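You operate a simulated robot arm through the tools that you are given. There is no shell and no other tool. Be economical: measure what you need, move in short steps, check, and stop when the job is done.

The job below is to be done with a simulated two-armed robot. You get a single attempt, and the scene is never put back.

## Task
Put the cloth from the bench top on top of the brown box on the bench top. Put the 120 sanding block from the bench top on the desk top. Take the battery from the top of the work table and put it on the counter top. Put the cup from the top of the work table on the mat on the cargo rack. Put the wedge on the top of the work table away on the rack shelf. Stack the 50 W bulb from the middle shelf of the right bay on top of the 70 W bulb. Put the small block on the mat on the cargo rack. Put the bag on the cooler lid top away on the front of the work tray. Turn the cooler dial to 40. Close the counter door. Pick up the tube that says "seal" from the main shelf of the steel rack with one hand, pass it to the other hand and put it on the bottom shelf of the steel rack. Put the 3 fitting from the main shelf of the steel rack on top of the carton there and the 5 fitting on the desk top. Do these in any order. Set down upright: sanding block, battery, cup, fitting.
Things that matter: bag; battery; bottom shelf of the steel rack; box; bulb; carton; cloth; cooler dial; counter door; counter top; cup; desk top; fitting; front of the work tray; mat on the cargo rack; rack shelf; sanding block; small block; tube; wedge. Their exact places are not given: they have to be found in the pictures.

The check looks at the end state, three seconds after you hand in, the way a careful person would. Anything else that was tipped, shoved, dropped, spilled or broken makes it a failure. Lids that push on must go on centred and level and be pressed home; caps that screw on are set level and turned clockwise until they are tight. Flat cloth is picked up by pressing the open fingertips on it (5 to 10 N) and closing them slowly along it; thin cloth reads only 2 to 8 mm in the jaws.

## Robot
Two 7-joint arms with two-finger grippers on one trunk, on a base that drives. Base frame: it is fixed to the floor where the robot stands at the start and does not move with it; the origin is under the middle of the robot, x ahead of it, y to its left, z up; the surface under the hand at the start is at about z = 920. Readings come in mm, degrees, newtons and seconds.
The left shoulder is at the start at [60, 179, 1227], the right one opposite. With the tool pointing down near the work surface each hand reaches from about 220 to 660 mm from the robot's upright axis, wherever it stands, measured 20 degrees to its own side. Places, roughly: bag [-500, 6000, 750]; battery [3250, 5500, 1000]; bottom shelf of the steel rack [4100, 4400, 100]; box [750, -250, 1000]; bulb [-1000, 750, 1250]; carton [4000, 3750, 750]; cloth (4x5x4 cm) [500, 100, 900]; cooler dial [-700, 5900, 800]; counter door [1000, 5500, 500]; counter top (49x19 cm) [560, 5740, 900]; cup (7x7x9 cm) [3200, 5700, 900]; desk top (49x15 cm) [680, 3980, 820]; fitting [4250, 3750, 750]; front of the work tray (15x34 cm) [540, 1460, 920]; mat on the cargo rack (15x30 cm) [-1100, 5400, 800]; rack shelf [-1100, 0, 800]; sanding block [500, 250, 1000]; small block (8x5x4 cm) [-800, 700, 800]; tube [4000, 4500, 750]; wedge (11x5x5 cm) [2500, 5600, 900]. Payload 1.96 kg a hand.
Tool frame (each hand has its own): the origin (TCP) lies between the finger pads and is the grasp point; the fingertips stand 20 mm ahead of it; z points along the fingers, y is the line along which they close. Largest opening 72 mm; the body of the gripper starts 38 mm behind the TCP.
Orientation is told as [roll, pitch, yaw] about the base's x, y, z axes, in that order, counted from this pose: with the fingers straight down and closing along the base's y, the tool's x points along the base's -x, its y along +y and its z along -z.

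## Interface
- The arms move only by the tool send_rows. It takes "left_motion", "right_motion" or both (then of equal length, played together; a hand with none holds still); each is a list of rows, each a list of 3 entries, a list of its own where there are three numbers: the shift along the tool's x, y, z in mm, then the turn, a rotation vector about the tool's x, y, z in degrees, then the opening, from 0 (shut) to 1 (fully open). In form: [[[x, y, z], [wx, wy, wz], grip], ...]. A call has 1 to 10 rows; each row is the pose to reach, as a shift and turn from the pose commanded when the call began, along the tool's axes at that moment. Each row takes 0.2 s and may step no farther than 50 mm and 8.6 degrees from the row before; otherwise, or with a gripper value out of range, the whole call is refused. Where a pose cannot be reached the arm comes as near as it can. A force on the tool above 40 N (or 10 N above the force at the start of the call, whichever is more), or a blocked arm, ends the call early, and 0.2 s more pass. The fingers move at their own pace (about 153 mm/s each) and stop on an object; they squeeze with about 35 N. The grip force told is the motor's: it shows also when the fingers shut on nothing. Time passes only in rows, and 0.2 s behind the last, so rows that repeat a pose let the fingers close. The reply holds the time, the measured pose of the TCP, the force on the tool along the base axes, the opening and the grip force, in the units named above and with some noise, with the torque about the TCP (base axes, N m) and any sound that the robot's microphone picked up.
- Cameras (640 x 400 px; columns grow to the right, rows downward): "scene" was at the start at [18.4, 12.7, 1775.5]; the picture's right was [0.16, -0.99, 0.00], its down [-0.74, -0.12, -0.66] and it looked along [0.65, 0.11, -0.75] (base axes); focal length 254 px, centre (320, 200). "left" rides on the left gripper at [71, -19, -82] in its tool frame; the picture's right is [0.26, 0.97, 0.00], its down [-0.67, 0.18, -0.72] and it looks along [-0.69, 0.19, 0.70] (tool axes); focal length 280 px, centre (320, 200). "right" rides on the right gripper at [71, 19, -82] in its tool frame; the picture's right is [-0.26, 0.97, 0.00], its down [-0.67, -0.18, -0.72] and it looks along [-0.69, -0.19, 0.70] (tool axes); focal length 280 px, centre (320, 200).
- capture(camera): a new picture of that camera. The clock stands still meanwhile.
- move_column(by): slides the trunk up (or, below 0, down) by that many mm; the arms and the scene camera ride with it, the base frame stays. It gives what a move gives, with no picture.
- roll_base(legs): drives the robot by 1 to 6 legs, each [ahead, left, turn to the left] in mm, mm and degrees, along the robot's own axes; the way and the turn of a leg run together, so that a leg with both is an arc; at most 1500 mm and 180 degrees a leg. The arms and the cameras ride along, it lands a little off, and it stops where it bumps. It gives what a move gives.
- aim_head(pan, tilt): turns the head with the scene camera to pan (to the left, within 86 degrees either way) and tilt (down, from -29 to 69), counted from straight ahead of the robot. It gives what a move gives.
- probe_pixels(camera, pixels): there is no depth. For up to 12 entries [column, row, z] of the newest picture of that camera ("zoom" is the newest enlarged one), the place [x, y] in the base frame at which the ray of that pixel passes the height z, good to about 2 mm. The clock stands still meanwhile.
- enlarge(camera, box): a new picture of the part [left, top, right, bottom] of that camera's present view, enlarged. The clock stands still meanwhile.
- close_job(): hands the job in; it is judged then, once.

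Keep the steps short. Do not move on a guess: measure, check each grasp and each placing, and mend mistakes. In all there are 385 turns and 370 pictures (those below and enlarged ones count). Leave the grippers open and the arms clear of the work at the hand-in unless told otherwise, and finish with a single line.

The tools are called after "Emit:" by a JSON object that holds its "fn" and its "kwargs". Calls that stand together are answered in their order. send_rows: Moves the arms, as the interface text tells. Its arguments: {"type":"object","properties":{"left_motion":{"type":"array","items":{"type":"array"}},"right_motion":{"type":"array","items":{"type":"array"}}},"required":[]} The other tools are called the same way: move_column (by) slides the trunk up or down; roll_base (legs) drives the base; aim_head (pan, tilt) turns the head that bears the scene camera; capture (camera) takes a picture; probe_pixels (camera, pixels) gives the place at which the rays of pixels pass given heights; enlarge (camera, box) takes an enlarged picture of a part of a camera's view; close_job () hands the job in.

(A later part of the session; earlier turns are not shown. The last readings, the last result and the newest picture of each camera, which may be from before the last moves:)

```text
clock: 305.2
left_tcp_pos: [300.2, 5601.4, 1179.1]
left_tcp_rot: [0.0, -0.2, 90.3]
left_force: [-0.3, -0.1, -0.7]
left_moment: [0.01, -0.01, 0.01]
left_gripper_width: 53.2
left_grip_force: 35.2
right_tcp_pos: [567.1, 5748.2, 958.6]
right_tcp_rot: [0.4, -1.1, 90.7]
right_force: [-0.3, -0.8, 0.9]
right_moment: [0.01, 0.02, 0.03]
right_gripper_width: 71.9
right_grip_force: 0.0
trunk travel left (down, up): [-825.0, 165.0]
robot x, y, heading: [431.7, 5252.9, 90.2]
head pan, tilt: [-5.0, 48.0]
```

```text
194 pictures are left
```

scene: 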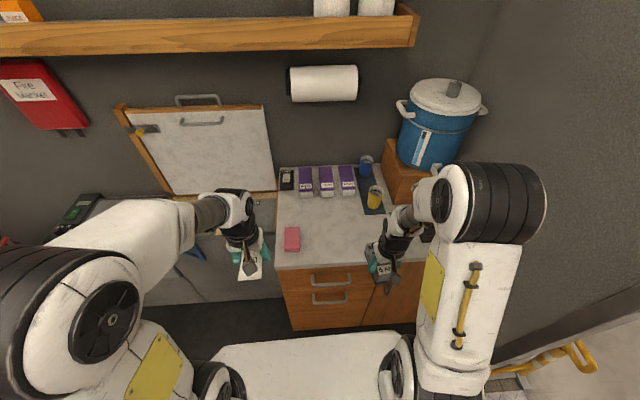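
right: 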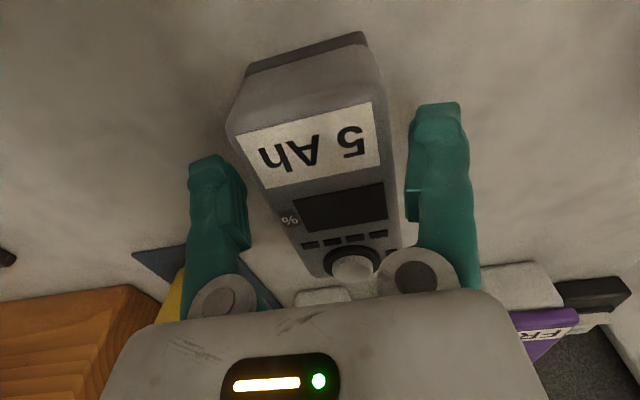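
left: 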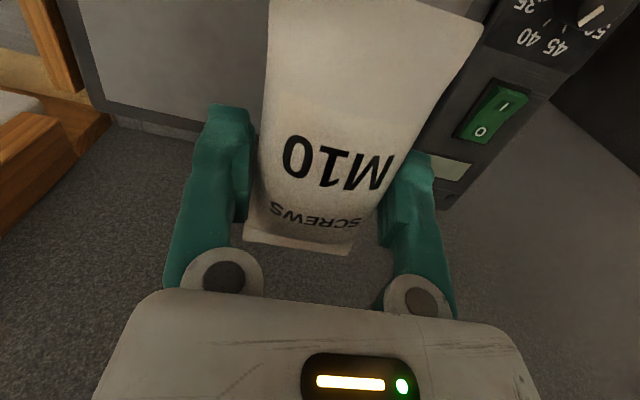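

Battery stands. Rise straight up and retract.

Emit:
{"fn": "send_rows", "kwargs": {"right_motion": [[[0, 0, -40], [0, 0, 0], 1], [[0, 0, -85], [0, 0, 0], 1], [[0, 0, -125], [0, 0, 0], 1], [[40, 0, -135], [0, 0, 0], 1], [[85, 0, -135], [0, 0, 0], 1], [[130, 0, -135], [0, 0, 0], 1]]}}

Emit:
{"fn": "capture", "kwargs": {"camera": "right"}}

```text
clock: 306.6
left_tcp_pos: [300.3, 5600.2, 1178.8]
left_tcp_rot: [-0.1, -0.2, 90.3]
left_force: [0.3, 0.9, -1.4]
left_moment: [0.04, 0.0, 0.0]
left_gripper_width: 53.1
left_grip_force: 35.3
right_tcp_pos: [568.8, 5614.1, 1092.8]
right_tcp_rot: [0.4, -1.2, 90.7]
right_force: [0.3, 1.5, -0.3]
right_moment: [0.01, 0.01, 0.0]
right_gripper_width: 71.7
right_grip_force: 0.0
trunk travel left (down, up): [-825.0, 165.0]
robot x, y, heading: [430.5, 5253.7, 90.0]
head pan, tilt: [-5.0, 48.0]
```

```text
193 pictures are left
```

right: 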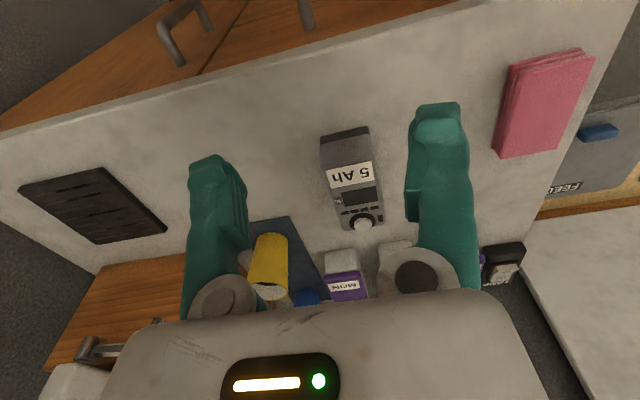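

Battery placed. Next the wedge: drive to the work table around x=2316.

Emit:
{"fn": "roll_base", "kwargs": {"legs": [[-470, 0, 0], [0, 0, -90], [1300, 0, 0], [590, 0, 0], [0, 0, 90], [280, 0, 0]]}}

Emit:
{"fn": "aim_head", "kwargs": {"pan": -10, "tilt": 45}}

Emit:
{"fn": "capture", "kwargs": {"camera": "scene"}}

Emit:
{"fn": "capture", "kwargs": {"camera": "right"}}

```text
clock: 327.7
left_tcp_pos: [2181.1, 5407.5, 1178.0]
left_tcp_rot: [0.0, -0.3, 90.1]
left_force: [-0.5, 0.1, -1.3]
left_moment: [-0.01, 0.0, 0.0]
left_gripper_width: 53.0
left_grip_force: 35.2
right_tcp_pos: [2449.6, 5422.5, 1091.2]
right_tcp_rot: [0.4, -1.0, 90.6]
right_force: [-0.1, -0.1, 0.0]
right_moment: [0.01, 0.0, -0.02]
right_gripper_width: 71.9
right_grip_force: 0.1
trunk travel left (down, up): [-825.0, 165.0]
robot x, y, heading: [2317.5, 5061.4, 90.0]
head pan, tilt: [-5.0, 48.0]
```

```text
clock: 328.4
left_tcp_pos: [2182.5, 5411.0, 1178.0]
left_tcp_rot: [0.0, -0.2, 90.2]
left_force: [0.1, 0.6, -0.9]
left_moment: [-0.01, -0.04, -0.04]
left_gripper_width: 52.6
left_grip_force: 35.0
right_tcp_pos: [2450.6, 5424.0, 1091.4]
right_tcp_rot: [0.5, -1.0, 90.5]
right_force: [0.2, 0.0, -0.4]
right_moment: [0.0, 0.01, -0.01]
right_gripper_width: 72.1
right_grip_force: 0.0
trunk travel left (down, up): [-825.0, 165.0]
robot x, y, heading: [2314.0, 5064.3, 90.0]
head pan, tilt: [-10.0, 45.0]
```

```text
192 pictures are left
```

scene: 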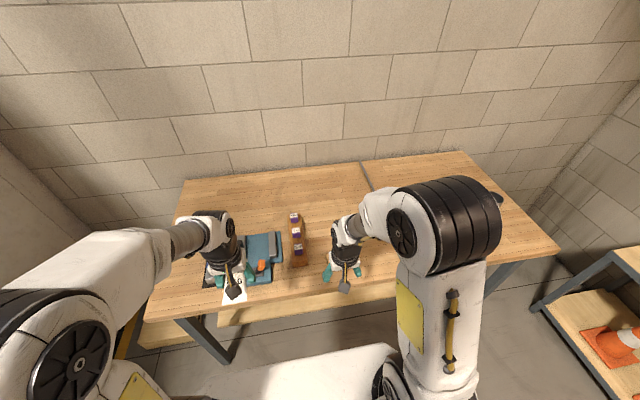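

```text
191 pictures are left
```

right: 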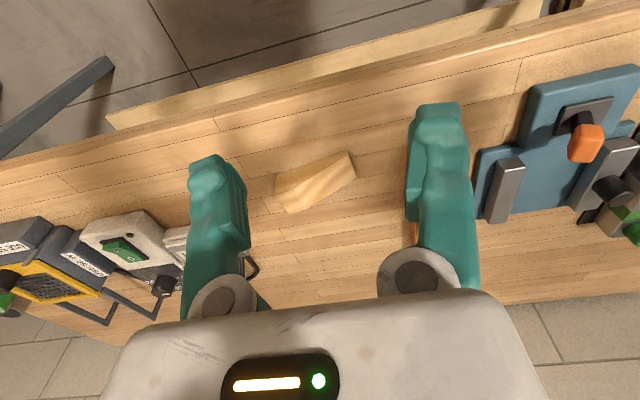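

Emit:
{"fn": "enlarge", "kwargs": {"camera": "right", "box": [240, 130, 400, 230]}}

Emit:
{"fn": "probe_pixels", "kwargs": {"camera": "right", "pixels": [[276, 177, 865], [350, 152, 865], [356, 178, 865], [290, 212, 865], [275, 190, 865]]}}

```text
4.00 times, centred on (320, 180) of right
```

zoom: 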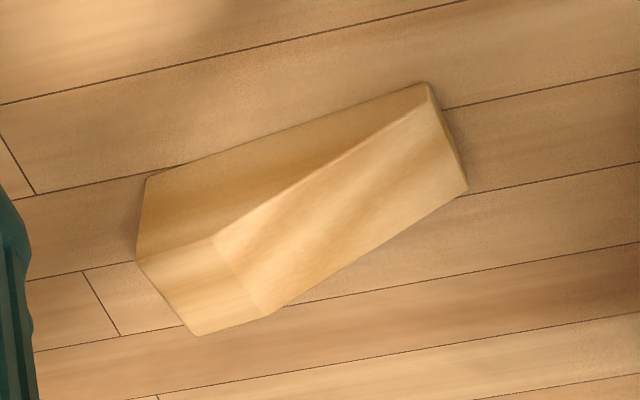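

```text
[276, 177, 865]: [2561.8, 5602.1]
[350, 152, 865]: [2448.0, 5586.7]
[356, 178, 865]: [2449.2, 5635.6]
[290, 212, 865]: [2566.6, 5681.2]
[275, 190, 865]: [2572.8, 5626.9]
```

Wedge: centre ≈(2505,5617), axis ~6.6°, thick end at +x. Move over (2520,5619) while turning the hand −84° so it closes across the width.

Emit:
{"fn": "send_rows", "kwargs": {"right_motion": [[[-19.5, -7, 0], [0, 0, 8.4], 1], [[-39, -14, 0], [0, 0, 16.8], 1], [[-58.5, -21, 0], [0, 0, 25.2], 1], [[-78, -28, 0], [0, 0, 33.6], 1], [[-97.5, -35, 0], [0, 0, 42], 1], [[-117, -42, 0], [0, 0, 50.4], 1], [[-136.5, -49, 0], [0, 0, 58.8], 1], [[-156, -56, 10], [0, 0, 67.2], 1], [[-175.5, -63, 25], [0, 0, 75.6], 1], [[-195, -70, 50], [0, 0, 84], 1]]}}

Emit:
{"fn": "capture", "kwargs": {"camera": "right"}}

```text
clock: 330.6
left_tcp_pos: [2181.8, 5411.6, 1178.6]
left_tcp_rot: [0.0, -0.2, 90.0]
left_force: [0.9, -0.4, -1.4]
left_moment: [-0.01, 0.02, -0.02]
left_gripper_width: 52.5
left_grip_force: 35.4
right_tcp_pos: [2517.8, 5620.8, 1043.6]
right_tcp_rot: [1.1, 0.3, 6.4]
right_force: [0.0, 0.5, 0.2]
right_moment: [-0.02, 0.02, 0.01]
right_gripper_width: 72.1
right_grip_force: 0.0
trunk travel left (down, up): [-825.0, 165.0]
robot x, y, heading: [2311.6, 5067.6, 90.0]
head pan, tilt: [-10.0, 45.0]
```

```text
189 pictures are left
```

right: 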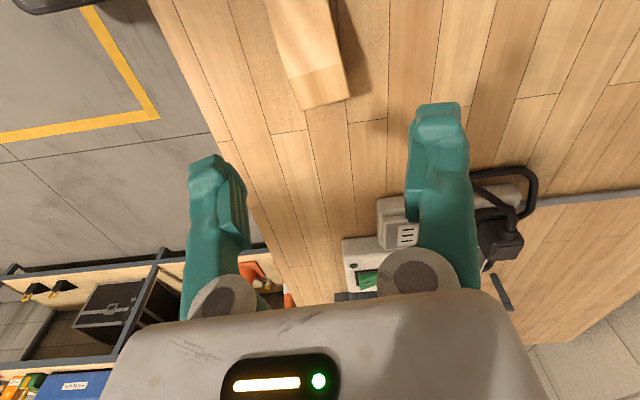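

Wedge is 6 mm off in tool −y. Correct and lower toward 895.

Emit:
{"fn": "send_rows", "kwargs": {"right_motion": [[[0, -6, 45], [-1, 0, 0], 1], [[0, -6, 90], [-1, 0, 0], 1], [[0, -6, 130], [-1, 0, 0], 1], [[0, -6, 148], [-1, 0, 0], 1]]}}

Emit:
{"fn": "capture", "kwargs": {"camera": "right"}}

```text
clock: 331.6
left_tcp_pos: [2181.4, 5410.6, 1177.7]
left_tcp_rot: [0.0, -0.3, 90.1]
left_force: [1.5, 0.0, -1.5]
left_moment: [-0.03, 0.0, -0.01]
left_gripper_width: 52.5
left_grip_force: 34.3
right_tcp_pos: [2519.2, 5617.3, 895.2]
right_tcp_rot: [2.2, 0.3, 6.6]
right_force: [0.5, -0.5, -0.1]
right_moment: [0.01, 0.0, -0.01]
right_gripper_width: 71.8
right_grip_force: 0.0
trunk travel left (down, up): [-825.0, 165.0]
robot x, y, heading: [2313.1, 5063.3, 90.2]
head pan, tilt: [-10.0, 45.0]
```

```text
188 pictures are left
```

right: 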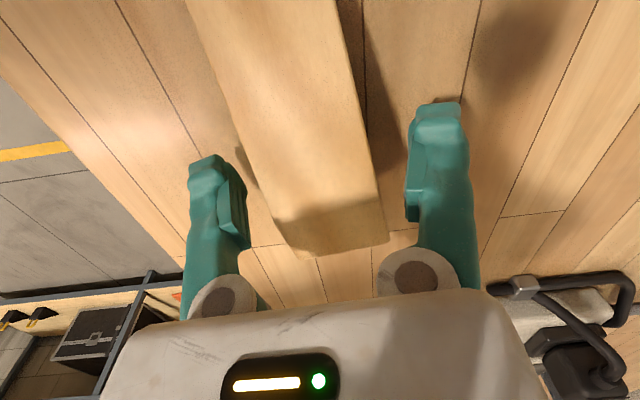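

Emit:
{"fn": "send_rows", "kwargs": {"right_motion": [[[0, 0, 5], [1, 0, 0], 1], [[0, 0, 10], [2.2, 0, 0], 1], [[0, 0, 10], [2.2, 0, 0], 0.5], [[0, 0, 10], [2.2, 0, 0], 0.2], [[0, 0, 10], [2.2, 0, 0], 0], [[0, 0, 10], [2.2, 0, 0], 0]]}}

```text
clock: 332.9
left_tcp_pos: [2182.2, 5410.1, 1178.5]
left_tcp_rot: [0.0, -0.2, 90.0]
left_force: [-0.6, 0.0, -1.6]
left_moment: [0.0, -0.01, -0.01]
left_gripper_width: 52.8
left_grip_force: 34.3
right_tcp_pos: [2517.9, 5617.6, 887.0]
right_tcp_rot: [-0.1, 0.2, 6.6]
right_force: [-0.1, 0.3, 0.5]
right_moment: [0.0, 0.01, -0.02]
right_gripper_width: 43.6
right_grip_force: 35.2
trunk travel left (down, up): [-825.0, 165.0]
robot x, y, heading: [2315.8, 5061.8, 90.0]
head pan, tilt: [-10.0, 45.0]
```

Emit:
{"fn": "send_rows", "kwargs": {"right_motion": [[[0, 0, -20], [0, 0, 0], 0], [[0, 0, -60], [0, 0, 0], 0], [[0, 0, -105], [0, 0, 0], 0], [[0, 0, -150], [0, 0, 0], 0], [[0, 0, -190], [0, 0, 0], 0]]}}

Emit:
{"fn": "capture", "kwargs": {"camera": "right"}}

```text
clock: 334.1
left_tcp_pos: [2182.7, 5409.6, 1179.4]
left_tcp_rot: [0.0, -0.3, 90.1]
left_force: [0.3, -0.1, -1.4]
left_moment: [0.04, 0.02, 0.04]
left_gripper_width: 52.8
left_grip_force: 34.5
right_tcp_pos: [2517.5, 5616.6, 1076.5]
right_tcp_rot: [-0.1, 0.3, 6.6]
right_force: [-0.4, 0.3, -0.6]
right_moment: [0.0, -0.01, -0.01]
right_gripper_width: 43.3
right_grip_force: 34.7
trunk travel left (down, up): [-825.0, 165.0]
robot x, y, heading: [2311.2, 5060.6, 89.8]
head pan, tilt: [-10.0, 45.0]
```

```text
187 pictures are left
```

right: 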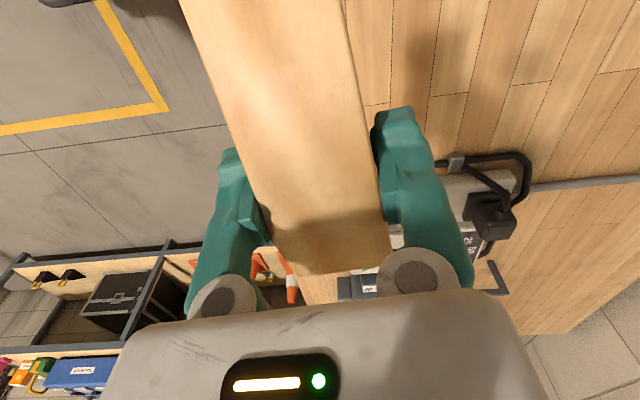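

Retract, then drive back out into the corridor facing −y.

Emit:
{"fn": "send_rows", "kwargs": {"right_motion": [[[5, -45, 0], [0, 0, 0], 0], [[10, -90, 0], [0, 0, 0], 0], [[16, -135, 0], [0, 0, 0], 0], [[21, -180, 0], [0, 0, 0], 0]]}}

Emit:
{"fn": "roll_base", "kwargs": {"legs": [[-285, 0, 0], [0, 0, 90], [1300, 0, 0], [1130, 0, 0], [0, 0, 90]]}}

Emit:
{"fn": "aim_head", "kwargs": {"pan": 0, "tilt": 25}}

Emit:
{"fn": "capture", "kwargs": {"camera": "scene"}}

```text
clock: 335.1
left_tcp_pos: [2182.1, 5407.1, 1178.8]
left_tcp_rot: [0.0, -0.4, 90.2]
left_force: [0.1, 0.2, -1.1]
left_moment: [0.05, 0.01, -0.02]
left_gripper_width: 52.8
left_grip_force: 34.8
right_tcp_pos: [2519.3, 5434.1, 1077.8]
right_tcp_rot: [0.0, 0.2, 6.7]
right_force: [-0.4, 0.3, 0.0]
right_moment: [0.05, 0.03, 0.01]
right_gripper_width: 43.1
right_grip_force: 35.0
trunk travel left (down, up): [-825.0, 165.0]
robot x, y, heading: [2311.1, 5060.3, 89.9]
head pan, tilt: [-10.0, 45.0]
```

```text
clock: 356.3
left_tcp_pos: [6.9, 4455.5, 1177.8]
left_tcp_rot: [0.1, -0.4, -90.2]
left_force: [-0.4, -0.5, -1.5]
left_moment: [0.03, 0.0, 0.03]
left_gripper_width: 52.6
left_grip_force: 34.7
right_tcp_pos: [-329.6, 4430.7, 1076.4]
right_tcp_rot: [0.0, 0.1, -173.6]
right_force: [0.2, -0.8, -0.4]
right_moment: [0.01, 0.01, -0.04]
right_gripper_width: 42.7
right_grip_force: 35.7
trunk travel left (down, up): [-825.0, 165.0]
robot x, y, heading: [-121.0, 4803.2, -90.3]
head pan, tilt: [-10.0, 45.0]
```

```text
clock: 357.1
left_tcp_pos: [6.4, 4456.0, 1176.5]
left_tcp_rot: [0.0, -0.3, -90.2]
left_force: [0.0, 0.2, -0.5]
left_moment: [0.0, 0.01, -0.01]
left_gripper_width: 52.3
left_grip_force: 35.0
right_tcp_pos: [-329.2, 4430.2, 1076.9]
right_tcp_rot: [-0.1, 0.2, -173.7]
right_force: [0.0, 0.6, -0.9]
right_moment: [0.01, -0.01, 0.01]
right_gripper_width: 42.9
right_grip_force: 35.3
trunk travel left (down, up): [-825.0, 165.0]
robot x, y, heading: [-121.4, 4807.4, -90.4]
head pan, tilt: [0.0, 25.0]
```

```text
186 pictures are left
```

scene: 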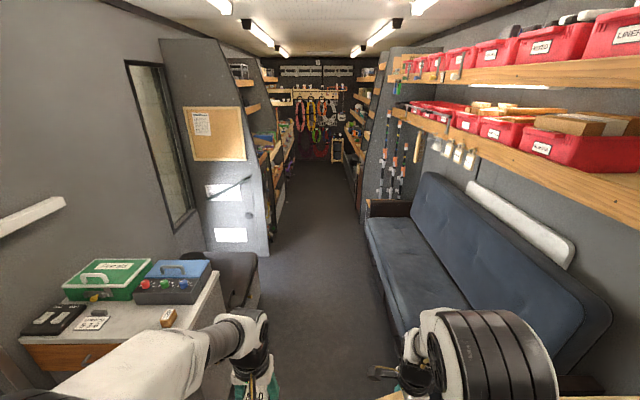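

Drive 3490 toward the bench end, then turn left to face the work tray.

Emit:
{"fn": "roll_base", "kwargs": {"legs": [[1500, 0, 0.3], [1500, 0, 0], [490, 0, 0], [0, 0, 90]]}}

Emit:
{"fn": "aim_head", "kwargs": {"pan": 10, "tilt": 45}}

Emit:
{"fn": "capture", "kwargs": {"camera": "scene"}}

```text
clock: 377.9
left_tcp_pos: [189.7, 1434.1, 1177.9]
left_tcp_rot: [0.0, -0.3, 0.0]
left_force: [-0.6, 0.4, -1.8]
left_moment: [0.0, 0.01, 0.02]
left_gripper_width: 52.6
left_grip_force: 35.3
right_tcp_pos: [214.0, 1096.1, 1077.2]
right_tcp_rot: [-0.1, 0.3, -83.7]
right_force: [0.0, -0.3, 0.1]
right_moment: [0.01, 0.0, 0.0]
right_gripper_width: 43.0
right_grip_force: 35.0
trunk travel left (down, up): [-825.0, 165.0]
robot x, y, heading: [-157.7, 1302.7, -0.3]
head pan, tilt: [0.0, 25.0]
```

```text
clock: 378.8
left_tcp_pos: [190.4, 1435.3, 1178.0]
left_tcp_rot: [0.1, -0.3, -0.1]
left_force: [-0.6, -0.2, -0.7]
left_moment: [0.02, -0.01, -0.01]
left_gripper_width: 52.2
left_grip_force: 35.1
right_tcp_pos: [215.3, 1097.9, 1077.3]
right_tcp_rot: [0.0, 0.2, -83.7]
right_force: [-0.6, -0.1, -0.5]
right_moment: [0.01, -0.01, 0.01]
right_gripper_width: 42.9
right_grip_force: 35.2
trunk travel left (down, up): [-825.0, 165.0]
robot x, y, heading: [-154.4, 1302.2, -0.4]
head pan, tilt: [10.0, 45.0]
```

```text
185 pictures are left
```

scene: 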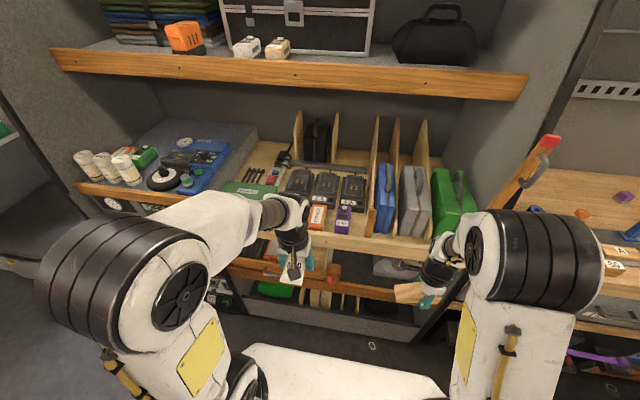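

Emit:
{"fn": "enlarge", "kwargs": {"camera": "scene", "box": [200, 130, 480, 305]}}

Emit:
{"fn": "capture", "kwargs": {"camera": "left"}}

```text
2.29 times, centred on (340, 218) of scene
```

zoom: 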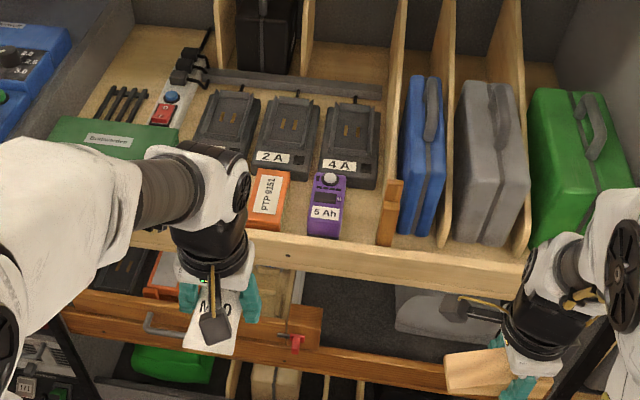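

```text
183 pictures are left
```

left: 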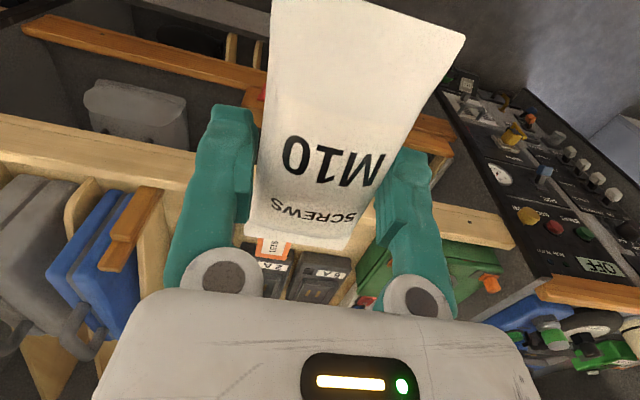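

Emit:
{"fn": "probe_pixels", "kwargs": {"camera": "zoom", "pixels": [[140, 240, 920], [520, 290, 920], [250, 228, 920], [290, 228, 920], [310, 235, 920], [340, 237, 920], [380, 240, 920], [150, 155, 920], [60, 140, 920], [240, 160, 920], [345, 185, 920]]}}

```text
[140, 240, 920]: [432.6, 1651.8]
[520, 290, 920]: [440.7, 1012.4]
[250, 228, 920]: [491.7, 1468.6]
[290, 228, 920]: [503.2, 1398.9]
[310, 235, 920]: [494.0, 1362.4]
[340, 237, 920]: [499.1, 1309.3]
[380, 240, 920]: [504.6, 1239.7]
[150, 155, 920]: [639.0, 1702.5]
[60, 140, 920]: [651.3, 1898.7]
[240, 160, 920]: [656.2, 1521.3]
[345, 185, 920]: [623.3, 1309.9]
```

Free part of the tray's front: y≈1490–1630, x 465–620. Drive ahead 200 and move the left hand over (545,1560).

Emit:
{"fn": "roll_base", "kwargs": {"legs": [[200, 0, 0]]}}

Emit:
{"fn": "send_rows", "kwargs": {"left_motion": [[[-30, 31, 0], [0, 0, 0], 0], [[-60, 62, 0], [0, 0, 0], 0], [[-90, 93, 0], [0, 0, 0], 0], [[-125, 125, 0], [0, 0, 0], 0], [[-150, 125, 20], [0, 0, 0], 0], [[-150, 125, 65], [0, 0, 0], 0]]}}

Emit:
{"fn": "capture", "kwargs": {"camera": "left"}}

Emit:
{"fn": "capture", "kwargs": {"camera": "scene"}}

```text
clock: 380.4
left_tcp_pos: [388.2, 1432.5, 1178.9]
left_tcp_rot: [0.1, -0.3, -0.1]
left_force: [-0.5, 0.0, -1.1]
left_moment: [-0.02, -0.01, -0.01]
left_gripper_width: 52.4
left_grip_force: 34.4
right_tcp_pos: [413.6, 1096.7, 1077.7]
right_tcp_rot: [-0.1, 0.2, -83.6]
right_force: [0.5, -0.5, -0.8]
right_moment: [0.0, -0.01, 0.01]
right_gripper_width: 42.7
right_grip_force: 34.6
trunk travel left (down, up): [-825.0, 165.0]
robot x, y, heading: [41.8, 1306.0, -0.3]
head pan, tilt: [10.0, 45.0]
```

```text
clock: 381.8
left_tcp_pos: [540.2, 1558.7, 1115.0]
left_tcp_rot: [-0.1, -0.3, -0.1]
left_force: [-0.2, -0.4, -2.0]
left_moment: [-0.02, -0.02, 0.04]
left_gripper_width: 52.5
left_grip_force: 34.9
left hand out of reach, approached as far as the arm can: row 4
right_tcp_pos: [414.9, 1096.6, 1076.3]
right_tcp_rot: [-0.1, 0.3, -83.6]
right_force: [0.7, 0.5, -0.4]
right_moment: [-0.01, -0.01, -0.03]
right_gripper_width: 43.1
right_grip_force: 35.1
trunk travel left (down, up): [-825.0, 165.0]
robot x, y, heading: [41.0, 1304.6, -0.2]
head pan, tilt: [10.0, 45.0]
```

```text
182 pictures are left
```

left: 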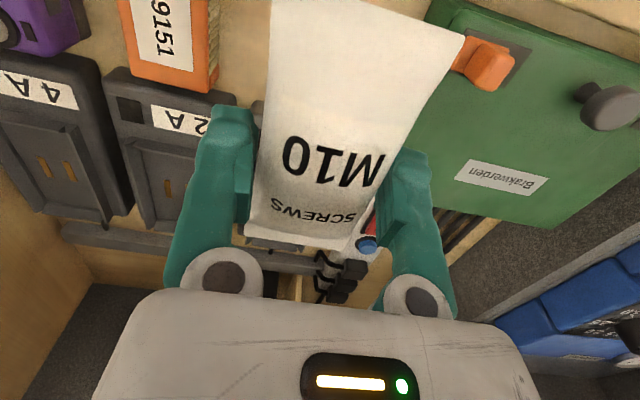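

```text
181 pictures are left
```

scene: 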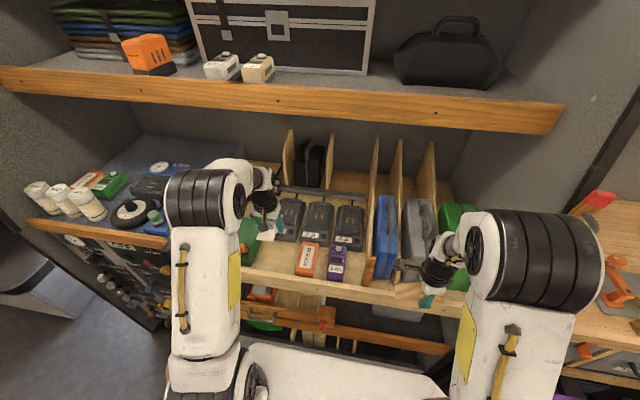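

Emit:
{"fn": "probe_pixels", "kwargs": {"camera": "left", "pixels": [[433, 5, 970], [460, 185, 970], [433, 5, 930], [208, 90, 960], [210, 5, 960], [215, 100, 920]]}}

Emit:
{"fn": "enlarge", "kwargs": {"camera": "scene", "box": [200, 180, 400, 305]}}

```text
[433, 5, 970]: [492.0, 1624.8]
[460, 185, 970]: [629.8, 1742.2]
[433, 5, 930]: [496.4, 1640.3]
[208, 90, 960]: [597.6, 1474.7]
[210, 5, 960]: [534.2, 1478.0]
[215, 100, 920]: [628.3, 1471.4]
```

```text
3.20 times, centred on (300, 242) of scene
```

zoom: 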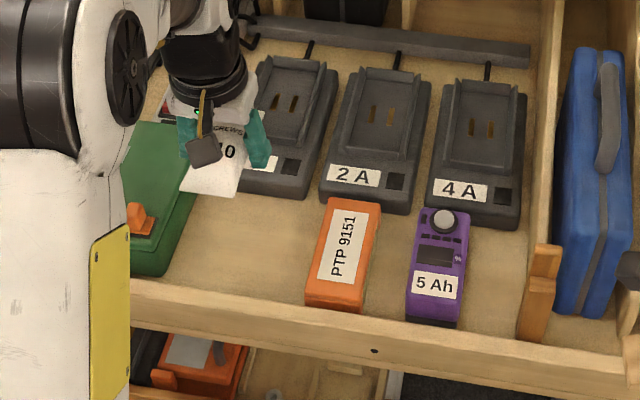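

Emit:
{"fn": "probe_pixels", "kwargs": {"camera": "zoom", "pixels": [[180, 280, 925], [195, 215, 925], [308, 300, 925], [250, 198, 925], [250, 250, 925], [134, 278, 925], [300, 312, 925], [165, 270, 940]]}}

```text
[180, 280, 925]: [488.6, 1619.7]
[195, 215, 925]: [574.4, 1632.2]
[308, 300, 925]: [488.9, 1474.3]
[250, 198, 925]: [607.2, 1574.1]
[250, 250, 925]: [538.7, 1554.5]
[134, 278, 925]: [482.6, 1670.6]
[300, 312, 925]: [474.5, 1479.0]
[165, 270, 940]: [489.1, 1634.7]
```

Lower the bag to the free spot (534,1550).

Emit:
{"fn": "send_rows", "kwargs": {"left_motion": [[[6, -9, 40], [0, 0, 0], 0], [[6, -9, 85], [0, 0, 0], 0], [[6, -9, 130], [0, 0, 0], 0], [[6, -9, 145], [0, 0, 0], 0]]}}

Emit:
{"fn": "send_rows", "kwargs": {"left_motion": [[[0, 0, 5], [0, 0, 0], 0], [[0, 0, 10], [0, 0, 0], 0], [[0, 0, 15], [0, 0, 0], 0], [[0, 0, 20], [0, 0, 0], 0], [[0, 0, 25], [0, 0, 0], 0], [[0, 0, 30], [0, 0, 0], 0]]}}

Emit:
{"fn": "capture", "kwargs": {"camera": "left"}}

```text
clock: 382.8
left_tcp_pos: [535.2, 1548.9, 968.8]
left_tcp_rot: [0.0, -0.3, -0.1]
left_force: [0.1, 0.4, -2.2]
left_moment: [-0.03, -0.01, -0.02]
left_gripper_width: 52.1
left_grip_force: 35.0
right_tcp_pos: [414.3, 1096.0, 1077.3]
right_tcp_rot: [-0.2, 0.3, -83.7]
right_force: [0.2, -0.6, -0.3]
right_moment: [0.04, 0.03, 0.03]
right_gripper_width: 43.2
right_grip_force: 35.4
trunk travel left (down, up): [-825.0, 165.0]
robot x, y, heading: [40.3, 1304.9, -0.5]
head pan, tilt: [10.0, 45.0]
```

```text
clock: 384.3
left_tcp_pos: [535.3, 1548.6, 945.4]
left_tcp_rot: [0.2, -1.0, -0.1]
left_force: [-4.7, -0.8, 25.6]
left_moment: [-0.13, 1.12, -0.01]
left_gripper_width: 52.4
left_grip_force: 34.8
right_tcp_pos: [411.5, 1095.7, 1076.6]
right_tcp_rot: [0.2, 0.3, -83.6]
right_force: [-0.6, -0.1, -0.3]
right_moment: [-0.03, -0.01, -0.02]
right_gripper_width: 43.0
right_grip_force: 34.5
trunk travel left (down, up): [-825.0, 165.0]
robot x, y, heading: [42.5, 1303.2, -0.7]
head pan, tilt: [10.0, 45.0]
stopped in row 6 (left hand): the force on the tool passed its limit at 49 N (the readings are from after the stop); the commanded pose is now the measured one
```

```text
179 pictures are left
```

left: 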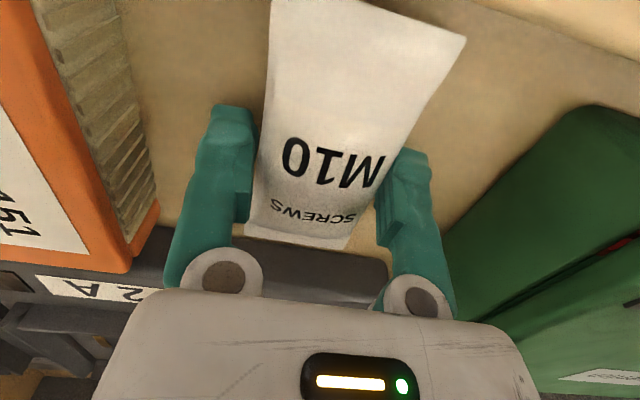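

Contact; the spot is free. Open and rise.

Emit:
{"fn": "send_rows", "kwargs": {"left_motion": [[[0, 0, -2], [0, 0, 0], 0.5], [[0, 0, -2], [0, 0, 0], 0.95], [[0, 0, -2], [0, 0, 0], 1], [[0, 0, -2], [0, 0, 0], 1], [[0, 0, -40], [0, 0, 0], 1], [[0, 0, -85], [0, 0, 0], 1], [[0, 0, -130], [0, 0, 0], 1], [[20, 0, -170], [0, 0, 0], 1]]}}

Emit:
{"fn": "capture", "kwargs": {"camera": "left"}}

```text
clock: 386.1
left_tcp_pos: [513.9, 1551.2, 1113.1]
left_tcp_rot: [0.2, -0.8, -0.1]
left_force: [-0.7, -0.2, -0.4]
left_moment: [-0.03, -0.03, 0.0]
left_gripper_width: 71.8
left_grip_force: 0.0
right_tcp_pos: [411.8, 1096.2, 1078.4]
right_tcp_rot: [0.1, 0.3, -83.7]
right_force: [-0.4, -0.7, -1.7]
right_moment: [-0.03, -0.04, 0.02]
right_gripper_width: 42.9
right_grip_force: 35.3
trunk travel left (down, up): [-825.0, 165.0]
robot x, y, heading: [39.7, 1304.9, -0.3]
head pan, tilt: [10.0, 45.0]
```

```text
178 pictures are left
```

left: 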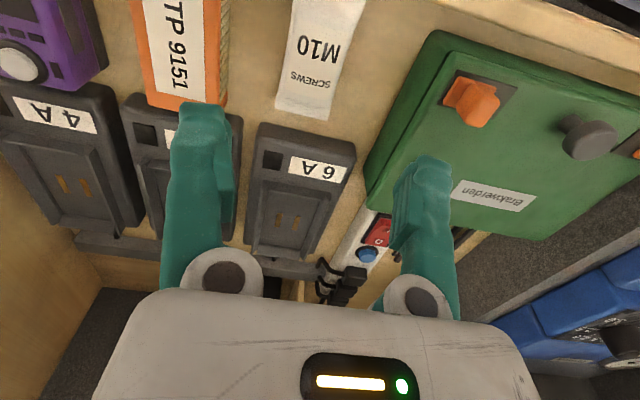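

Bag placed. Retract the left hand and drive to face the rack near y=0.

Emit:
{"fn": "send_rows", "kwargs": {"left_motion": [[[45, -20, 0], [0, 0, 0], 1], [[90, -40, 0], [0, 0, 0], 1], [[135, -60, 0], [0, 0, 0], 1], [[160, -80, 0], [0, 0, 0], 1]]}}

Emit:
{"fn": "roll_base", "kwargs": {"legs": [[-160, 0, 0.4], [0, 0, -90], [1400, 0, 0], [0, 0, -90]]}}

Emit:
{"fn": "aim_head", "kwargs": {"pan": 0, "tilt": 42}}

Emit:
{"fn": "capture", "kwargs": {"camera": "scene"}}

```text
clock: 387.1
left_tcp_pos: [355.2, 1469.5, 1108.8]
left_tcp_rot: [0.1, -0.8, -0.1]
left_force: [-1.0, -0.2, 0.0]
left_moment: [0.08, 0.0, -0.02]
left_gripper_width: 72.2
left_grip_force: 0.0
right_tcp_pos: [413.5, 1096.9, 1077.3]
right_tcp_rot: [-0.1, 0.3, -83.7]
right_force: [1.2, -0.5, -0.8]
right_moment: [-0.01, 0.0, -0.06]
right_gripper_width: 42.9
right_grip_force: 34.5
trunk travel left (down, up): [-825.0, 165.0]
robot x, y, heading: [44.2, 1304.9, -0.3]
head pan, tilt: [10.0, 45.0]
```

```text
clock: 402.8
left_tcp_pos: [-432.5, -266.6, 1107.5]
left_tcp_rot: [0.0, -0.8, 180.0]
left_force: [0.3, -0.1, 0.0]
left_moment: [0.02, -0.04, 0.02]
left_gripper_width: 72.1
left_grip_force: 0.0
right_tcp_pos: [-491.4, 107.1, 1077.7]
right_tcp_rot: [-0.1, 0.2, 96.4]
right_force: [0.9, -1.2, 0.0]
right_moment: [0.03, -0.05, 0.01]
right_gripper_width: 43.0
right_grip_force: 35.5
trunk travel left (down, up): [-825.0, 165.0]
robot x, y, heading: [-117.6, -98.8, 179.8]
head pan, tilt: [10.0, 45.0]
```

```text
clock: 403.5
left_tcp_pos: [-433.0, -266.0, 1107.5]
left_tcp_rot: [0.1, -0.6, 180.0]
left_force: [-0.4, -0.2, 0.3]
left_moment: [-0.04, -0.03, 0.01]
left_gripper_width: 72.0
left_grip_force: 0.1
right_tcp_pos: [-490.8, 105.7, 1076.8]
right_tcp_rot: [-0.1, 0.3, 96.4]
right_force: [0.2, 0.1, -1.3]
right_moment: [0.02, -0.01, 0.01]
right_gripper_width: 43.0
right_grip_force: 34.8
trunk travel left (down, up): [-825.0, 165.0]
robot x, y, heading: [-115.4, -99.2, 179.7]
head pan, tilt: [0.0, 42.0]
```

```text
177 pictures are left
```

scene: 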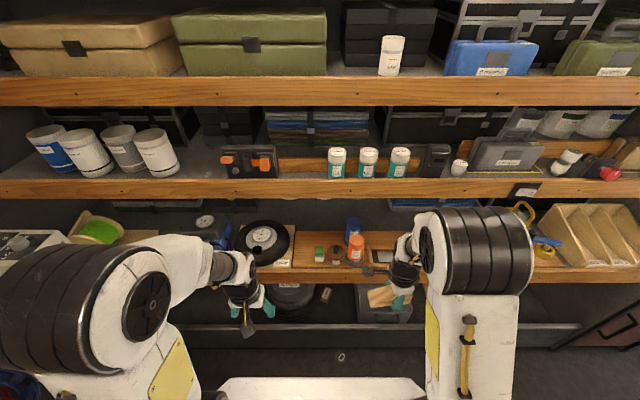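

Emit:
{"fn": "enlarge", "kwargs": {"camera": "scene", "box": [180, 180, 420, 330]}}

Emit:
{"fn": "enlarge", "kwargs": {"camera": "scene", "box": [0, 180, 240, 330]}}

Emit:
{"fn": "probe_pixels", "kwargs": {"camera": "scene", "pixels": [[210, 235, 812], [265, 240, 812], [300, 235, 812], [320, 255, 812], [355, 230, 812], [320, 205, 812], [355, 205, 812], [270, 205, 812]]}}

```text
2.67 times, centred on (300, 255) of scene
```

zoom: 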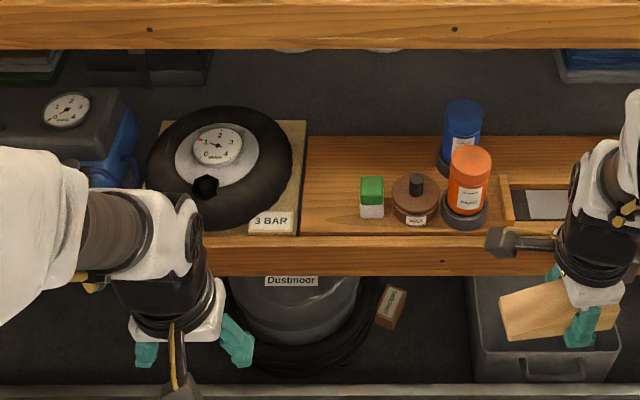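

```text
2.67 times, centred on (120, 255) of scene
```

zoom: 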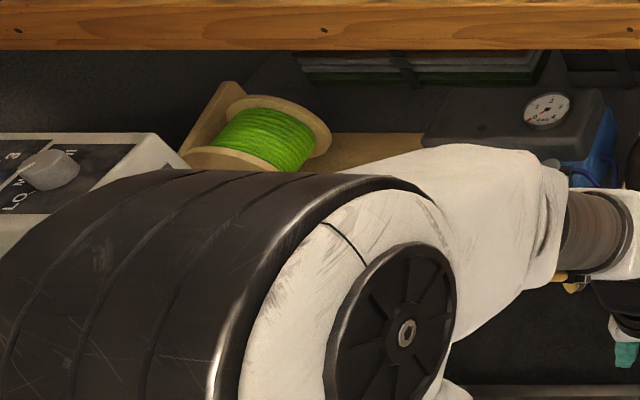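

```text
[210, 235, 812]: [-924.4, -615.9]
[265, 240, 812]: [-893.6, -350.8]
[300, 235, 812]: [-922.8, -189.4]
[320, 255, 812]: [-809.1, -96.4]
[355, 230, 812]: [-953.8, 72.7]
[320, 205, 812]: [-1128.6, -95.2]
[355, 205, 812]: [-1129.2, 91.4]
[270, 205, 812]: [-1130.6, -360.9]
```

The free deck is the dark surface behind the wooden plank (x<-960), under the middle shelf, so the wedge needs a tilted grasp. I'll set it down on the clear plank spot (≈(-815,-171)), regrasp tilted 35°, and push it deeper. First rotate the right hand to yaw 180.

Emit:
{"fn": "send_rows", "kwargs": {"right_motion": [[[0, 0, 0], [0, 0, -8.4], 0], [[0, 0, 0], [0, 0, -16.8], 0], [[0, 0, 0], [0, 0, -25.2], 0], [[0, 0, 0], [0, 0, -33.6], 0], [[0, 0, 0], [0, 0, -42], 0], [[0, 0, 0], [0, 0, -50.4], 0], [[0, 0, 0], [0, 0, -58.8], 0], [[0, 0, 0], [0, 0, -67.2], 0], [[0, 0, 0], [0, 0, -75.6], 0], [[0, 0, 0], [0, 0, -83.6], 0]]}}

Emit:
{"fn": "roll_base", "kwargs": {"legs": [[0, 240, 0], [200, 0, 0]]}}

Emit:
{"fn": "aim_head", "kwargs": {"pan": -12, "tilt": 55}}

Emit:
{"fn": "enlarge", "kwargs": {"camera": "scene", "box": [200, 130, 440, 280]}}

Emit:
{"fn": "capture", "kwargs": {"camera": "right"}}

```text
clock: 405.7
left_tcp_pos: [-432.0, -266.8, 1108.5]
left_tcp_rot: [0.2, -0.7, 180.0]
left_force: [0.9, -0.4, 0.4]
left_moment: [0.0, 0.03, 0.0]
left_gripper_width: 71.9
left_grip_force: 0.1
right_tcp_pos: [-492.2, 108.5, 1076.4]
right_tcp_rot: [0.3, 0.1, -179.9]
right_force: [0.0, 0.8, -1.0]
right_moment: [0.0, 0.01, 0.0]
right_gripper_width: 42.8
right_grip_force: 34.9
trunk travel left (down, up): [-825.0, 165.0]
robot x, y, heading: [-118.0, -96.2, 179.8]
head pan, tilt: [0.0, 42.0]
```

```text
clock: 408.6
left_tcp_pos: [-633.7, -502.6, 1108.9]
left_tcp_rot: [0.0, -0.8, 180.0]
left_force: [-0.7, 0.0, 0.4]
left_moment: [0.03, 0.01, -0.01]
left_gripper_width: 72.1
left_grip_force: 0.0
right_tcp_pos: [-693.3, -128.8, 1077.7]
right_tcp_rot: [0.1, 0.0, 180.0]
right_force: [0.7, 0.3, -1.7]
right_moment: [0.01, -0.01, 0.01]
right_gripper_width: 43.2
right_grip_force: 34.7
trunk travel left (down, up): [-825.0, 165.0]
robot x, y, heading: [-319.2, -337.5, 179.6]
head pan, tilt: [0.0, 42.0]
```

```text
clock: 409.4
left_tcp_pos: [-634.9, -502.1, 1107.8]
left_tcp_rot: [0.1, -0.8, 180.0]
left_force: [0.3, 0.1, -0.3]
left_moment: [0.03, -0.04, 0.03]
left_gripper_width: 72.2
left_grip_force: 0.0
right_tcp_pos: [-693.2, -128.2, 1076.9]
right_tcp_rot: [0.2, 0.2, 180.0]
right_force: [0.5, -0.2, -1.7]
right_moment: [0.0, -0.04, 0.04]
right_gripper_width: 42.6
right_grip_force: 34.8
trunk travel left (down, up): [-825.0, 165.0]
robot x, y, heading: [-322.8, -337.6, 179.9]
head pan, tilt: [-12.0, 55.0]
```

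```text
2.67 times, centred on (320, 205) of scene
```

zoom: 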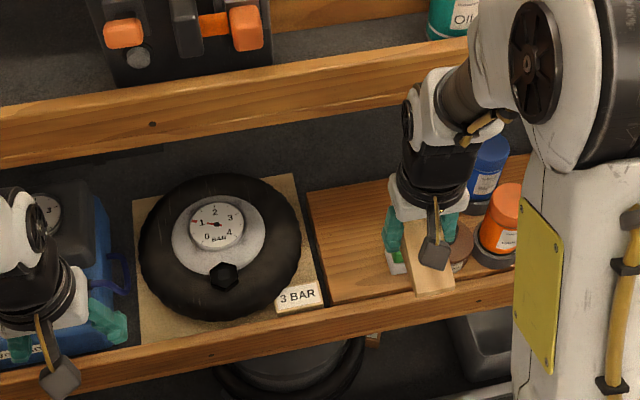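

```text
173 pictures are left
```

right: 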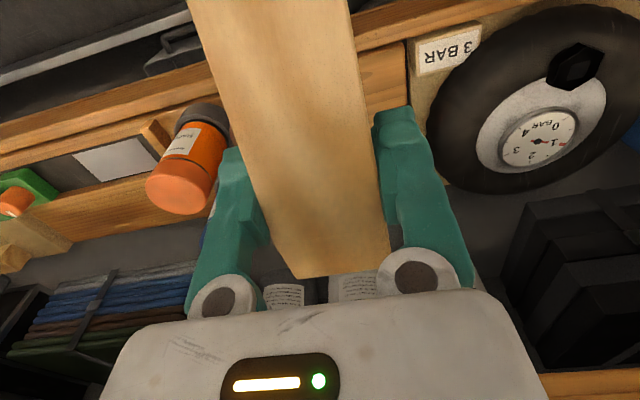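

Emit:
{"fn": "probe_pixels", "kwargs": {"camera": "zoom", "pixels": [[308, 195, 825], [330, 303, 825], [388, 275, 825], [345, 250, 825], [390, 185, 825], [300, 170, 812], [340, 165, 812], [300, 265, 825], [380, 155, 812]]}}

```text
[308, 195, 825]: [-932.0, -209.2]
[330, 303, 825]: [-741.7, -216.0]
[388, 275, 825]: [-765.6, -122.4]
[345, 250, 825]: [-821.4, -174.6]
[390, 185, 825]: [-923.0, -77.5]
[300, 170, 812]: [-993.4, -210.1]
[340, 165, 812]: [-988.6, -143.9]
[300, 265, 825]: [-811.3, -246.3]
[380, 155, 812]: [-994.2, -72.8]
```

Plank clear strip: x −742…−930, y −212…−122. Move to (-790,-168) and lower, staying in front of the upper lip.

Emit:
{"fn": "send_rows", "kwargs": {"right_motion": [[[-25, 20, 20], [0, 0, 0], 0], [[-50, 40, 50], [0, 0, 0], 0], [[-75, 40, 90], [0, 0, 0], 0], [[-96, 40, 130], [0, 0, 0], 0], [[-96, 40, 170], [0, 0, 0], 0]]}}

Emit:
{"fn": "enlarge", "kwargs": {"camera": "scene", "box": [200, 130, 440, 280]}}

Emit:
{"fn": "capture", "kwargs": {"camera": "right"}}

```text
clock: 410.6
left_tcp_pos: [-633.3, -502.1, 1107.7]
left_tcp_rot: [0.1, -0.6, 180.0]
left_force: [-0.1, 0.7, 0.3]
left_moment: [-0.02, 0.0, -0.01]
left_gripper_width: 71.9
left_grip_force: 0.0
right_tcp_pos: [-791.3, -169.6, 905.7]
right_tcp_rot: [0.1, 0.2, 180.0]
right_force: [0.8, 0.0, -0.6]
right_moment: [0.01, 0.01, 0.0]
right_gripper_width: 43.0
right_grip_force: 35.2
trunk travel left (down, up): [-825.0, 165.0]
robot x, y, heading: [-321.9, -334.2, 179.6]
head pan, tilt: [-12.0, 55.0]
```

```text
2.67 times, centred on (320, 205) of scene
```

zoom: 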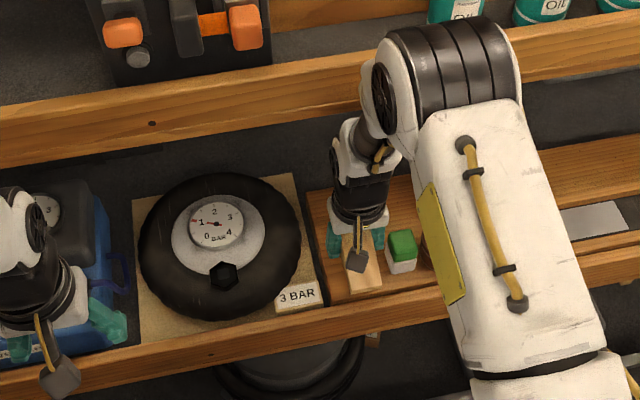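

```text
171 pictures are left
```

right: 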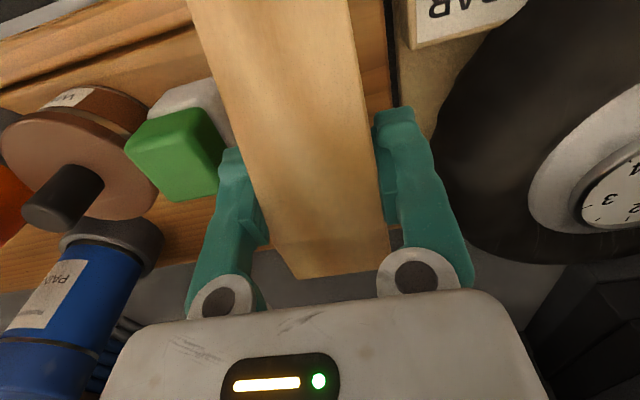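

Shift 10 mm in −y and lower slowly to the plank.

Emit:
{"fn": "send_rows", "kwargs": {"right_motion": [[[0, 10, 0], [0, 0, 0], 0], [[0, 10, 30], [0, 0, 0], 0], [[0, 10, 42], [0, 0, 0], 0], [[0, 10, 47], [0, 0, 0], 0], [[0, 10, 52], [0, 0, 0], 0], [[0, 10, 57], [0, 0, 0], 0], [[0, 10, 62], [0, 0, 0], 0], [[0, 10, 67], [0, 0, 0], 0]]}}

```text
clock: 412.3
left_tcp_pos: [-629.8, -503.7, 1110.0]
left_tcp_rot: [0.0, -1.0, 180.0]
left_force: [0.3, -0.6, -0.1]
left_moment: [0.02, -0.03, -0.01]
left_gripper_width: 72.0
left_grip_force: 0.1
right_tcp_pos: [-790.2, -178.7, 846.6]
right_tcp_rot: [0.2, -0.4, 179.8]
right_force: [9.7, 0.0, 29.5]
right_moment: [0.15, -0.28, 0.06]
right_gripper_width: 43.0
right_grip_force: 35.0
trunk travel left (down, up): [-825.0, 165.0]
robot x, y, heading: [-318.6, -334.7, 180.0]
head pan, tilt: [-12.0, 55.0]
stopped in row 8 (right hand): the force on the tool passed its limit at 48 N (the readings are from after the stop); the commanded pose is now the measured one
```

Emit:
{"fn": "send_rows", "kwargs": {"right_motion": [[[0, 0, -2], [0, 0, 0], 0.65], [[0, 0, -2], [0, 0, 0], 0.76], [[0, 0, -2], [0, 0, 0], 0.76], [[0, 0, -35], [0, 0, 0], 0.76], [[20, 0, -70], [0, 0, 0], 0.76], [[60, 0, -95], [0, 0, 0], 0.76]]}}

Emit:
{"fn": "capture", "kwargs": {"camera": "right"}}

Emit:
{"fn": "enlarge", "kwargs": {"camera": "scene", "box": [200, 130, 440, 280]}}

```text
clock: 413.7
left_tcp_pos: [-632.7, -503.7, 1109.1]
left_tcp_rot: [0.1, -0.8, 180.0]
left_force: [-0.1, 0.1, 0.5]
left_moment: [0.02, 0.02, 0.02]
left_gripper_width: 71.7
left_grip_force: 0.1
right_tcp_pos: [-731.0, -178.4, 939.2]
right_tcp_rot: [0.2, -0.4, 180.1]
right_force: [0.3, -0.2, -0.1]
right_moment: [-0.01, 0.0, 0.04]
right_gripper_width: 54.7
right_grip_force: 0.0
trunk travel left (down, up): [-825.0, 165.0]
robot x, y, heading: [-318.8, -336.6, 179.8]
head pan, tilt: [-12.0, 55.0]
```

```text
170 pictures are left
```

right: 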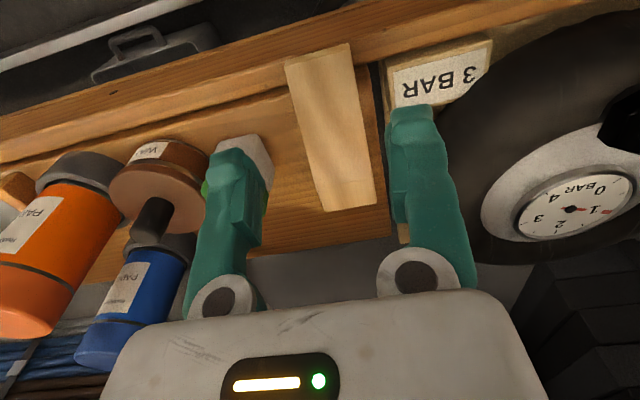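

```text
2.67 times, centred on (320, 205) of scene
```

zoom: 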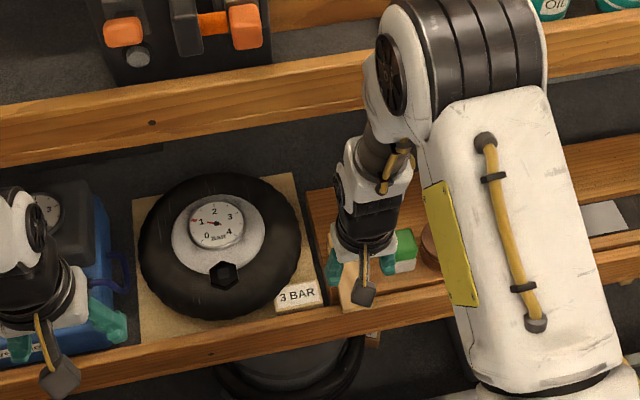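

Wedge rests on the plank. Tilt the hand 38° while raising it, then lower the trunk 140.

Emit:
{"fn": "send_rows", "kwargs": {"right_motion": [[[10, 0, -30], [0, -7.6, 0], 0.8], [[20, 0, -60], [0, -15.2, 0], 0.8], [[30, 0, -90], [0, -22.8, 0], 0.8], [[30, 0, -120], [0, -30.4, 0], 0.8], [[30, 0, -150], [0, -38, 0], 0.8]]}}

Emit:
{"fn": "move_column", "kwargs": {"by": -140}}

Emit:
{"fn": "capture", "kwargs": {"camera": "right"}}

```text
clock: 414.9
left_tcp_pos: [-634.6, -501.9, 1108.1]
left_tcp_rot: [0.1, -0.6, 180.0]
left_force: [-0.1, -0.2, -0.7]
left_moment: [-0.01, 0.02, 0.0]
left_gripper_width: 71.9
left_grip_force: 0.1
right_tcp_pos: [-726.9, -179.8, 1084.7]
right_tcp_rot: [0.3, -38.3, 179.7]
right_force: [-0.4, 0.3, -0.2]
right_moment: [-0.03, -0.07, -0.02]
right_gripper_width: 57.5
right_grip_force: 0.0
right hand out of reach, approached as far as the arm can: row 4, 5
trunk travel left (down, up): [-825.0, 165.0]
robot x, y, heading: [-323.3, -332.9, 179.8]
head pan, tilt: [-12.0, 55.0]
```

```text
clock: 416.6
left_tcp_pos: [-633.5, -501.4, 969.7]
left_tcp_rot: [0.1, -0.7, 179.8]
left_force: [-0.8, 0.3, -0.8]
left_moment: [0.01, 0.0, 0.03]
left_gripper_width: 71.9
left_grip_force: 0.0
right_tcp_pos: [-726.9, -180.1, 944.7]
right_tcp_rot: [0.3, -38.3, 179.8]
right_force: [0.8, -0.2, -0.1]
right_moment: [0.01, -0.03, 0.01]
right_gripper_width: 57.6
right_grip_force: 0.0
trunk travel left (down, up): [-685.0, 305.0]
robot x, y, heading: [-325.2, -332.2, 179.6]
head pan, tilt: [-12.0, 55.0]
```

```text
168 pictures are left
```

right: 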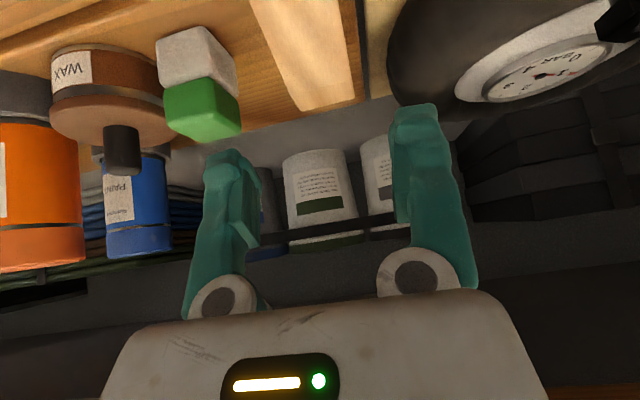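

The wedge lies straight along the tool axis. Advance ~112 and look.

Emit:
{"fn": "send_rows", "kwargs": {"right_motion": [[[0, 0, 40], [0, 0, 0], 0.8], [[-1, 0, 80], [0, 0, 0], 0.8], [[-2, 0, 108], [0, 0, 0], 0.8]]}}

Emit:
{"fn": "capture", "kwargs": {"camera": "right"}}

Emit:
{"fn": "enlarge", "kwargs": {"camera": "scene", "box": [200, 80, 440, 230]}}

```text
clock: 417.4
left_tcp_pos: [-634.5, -500.8, 966.8]
left_tcp_rot: [0.1, -0.6, 179.9]
left_force: [0.3, -0.8, 0.6]
left_moment: [-0.02, -0.01, 0.03]
left_gripper_width: 71.8
left_grip_force: 0.1
right_tcp_pos: [-795.8, -181.9, 860.2]
right_tcp_rot: [0.3, -38.2, 179.9]
right_force: [0.3, 0.2, 0.2]
right_moment: [-0.02, 0.02, 0.01]
right_gripper_width: 57.5
right_grip_force: 0.0
trunk travel left (down, up): [-685.0, 305.0]
robot x, y, heading: [-319.2, -336.0, 179.7]
head pan, tilt: [-12.0, 55.0]
```

```text
167 pictures are left
```

right: 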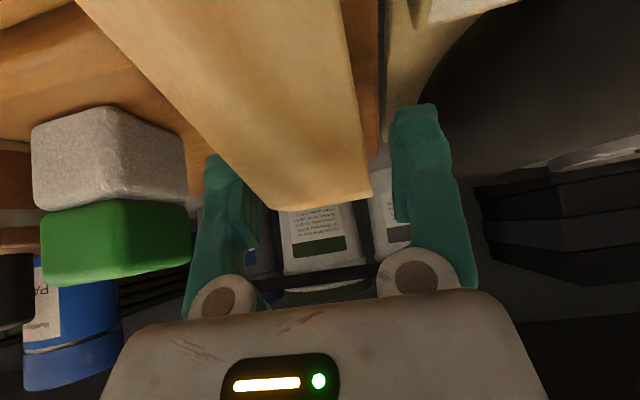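

```text
2.67 times, centred on (320, 155) of scene
```

zoom: 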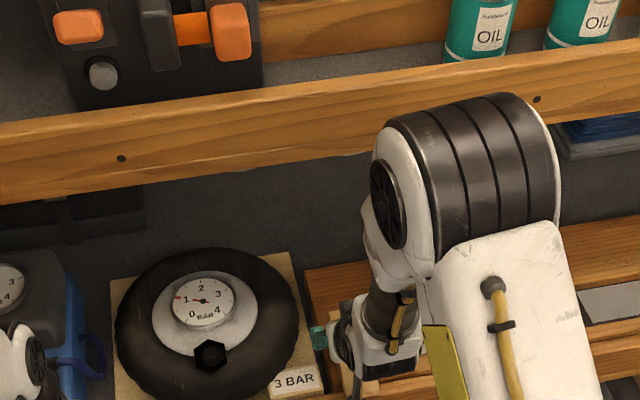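

Emit:
{"fn": "send_rows", "kwargs": {"right_motion": [[[0, 0, 6], [0, 0, 0], 0.8], [[-1, 0, 12], [0, 0, 0], 0.8], [[-1, 0, 12], [0, 0, 0], 0.4], [[-1, 0, 12], [0, 0, 0], 0], [[-1, 0, 12], [0, 0, 0], 0], [[-1, 0, 12], [0, 0, 0], 0]]}}

```text
clock: 418.8
left_tcp_pos: [-633.5, -503.4, 968.9]
left_tcp_rot: [0.1, -0.7, 180.0]
left_force: [-0.2, 1.0, 0.5]
left_moment: [0.0, 0.04, -0.02]
left_gripper_width: 72.0
left_grip_force: 0.1
right_tcp_pos: [-803.5, -180.3, 852.7]
right_tcp_rot: [0.3, -38.3, 179.8]
right_force: [0.5, -0.2, 1.2]
right_moment: [0.04, 0.02, -0.02]
right_gripper_width: 43.1
right_grip_force: 35.0
trunk travel left (down, up): [-685.0, 305.0]
robot x, y, heading: [-319.2, -333.6, 179.7]
head pan, tilt: [-12.0, 55.0]
```

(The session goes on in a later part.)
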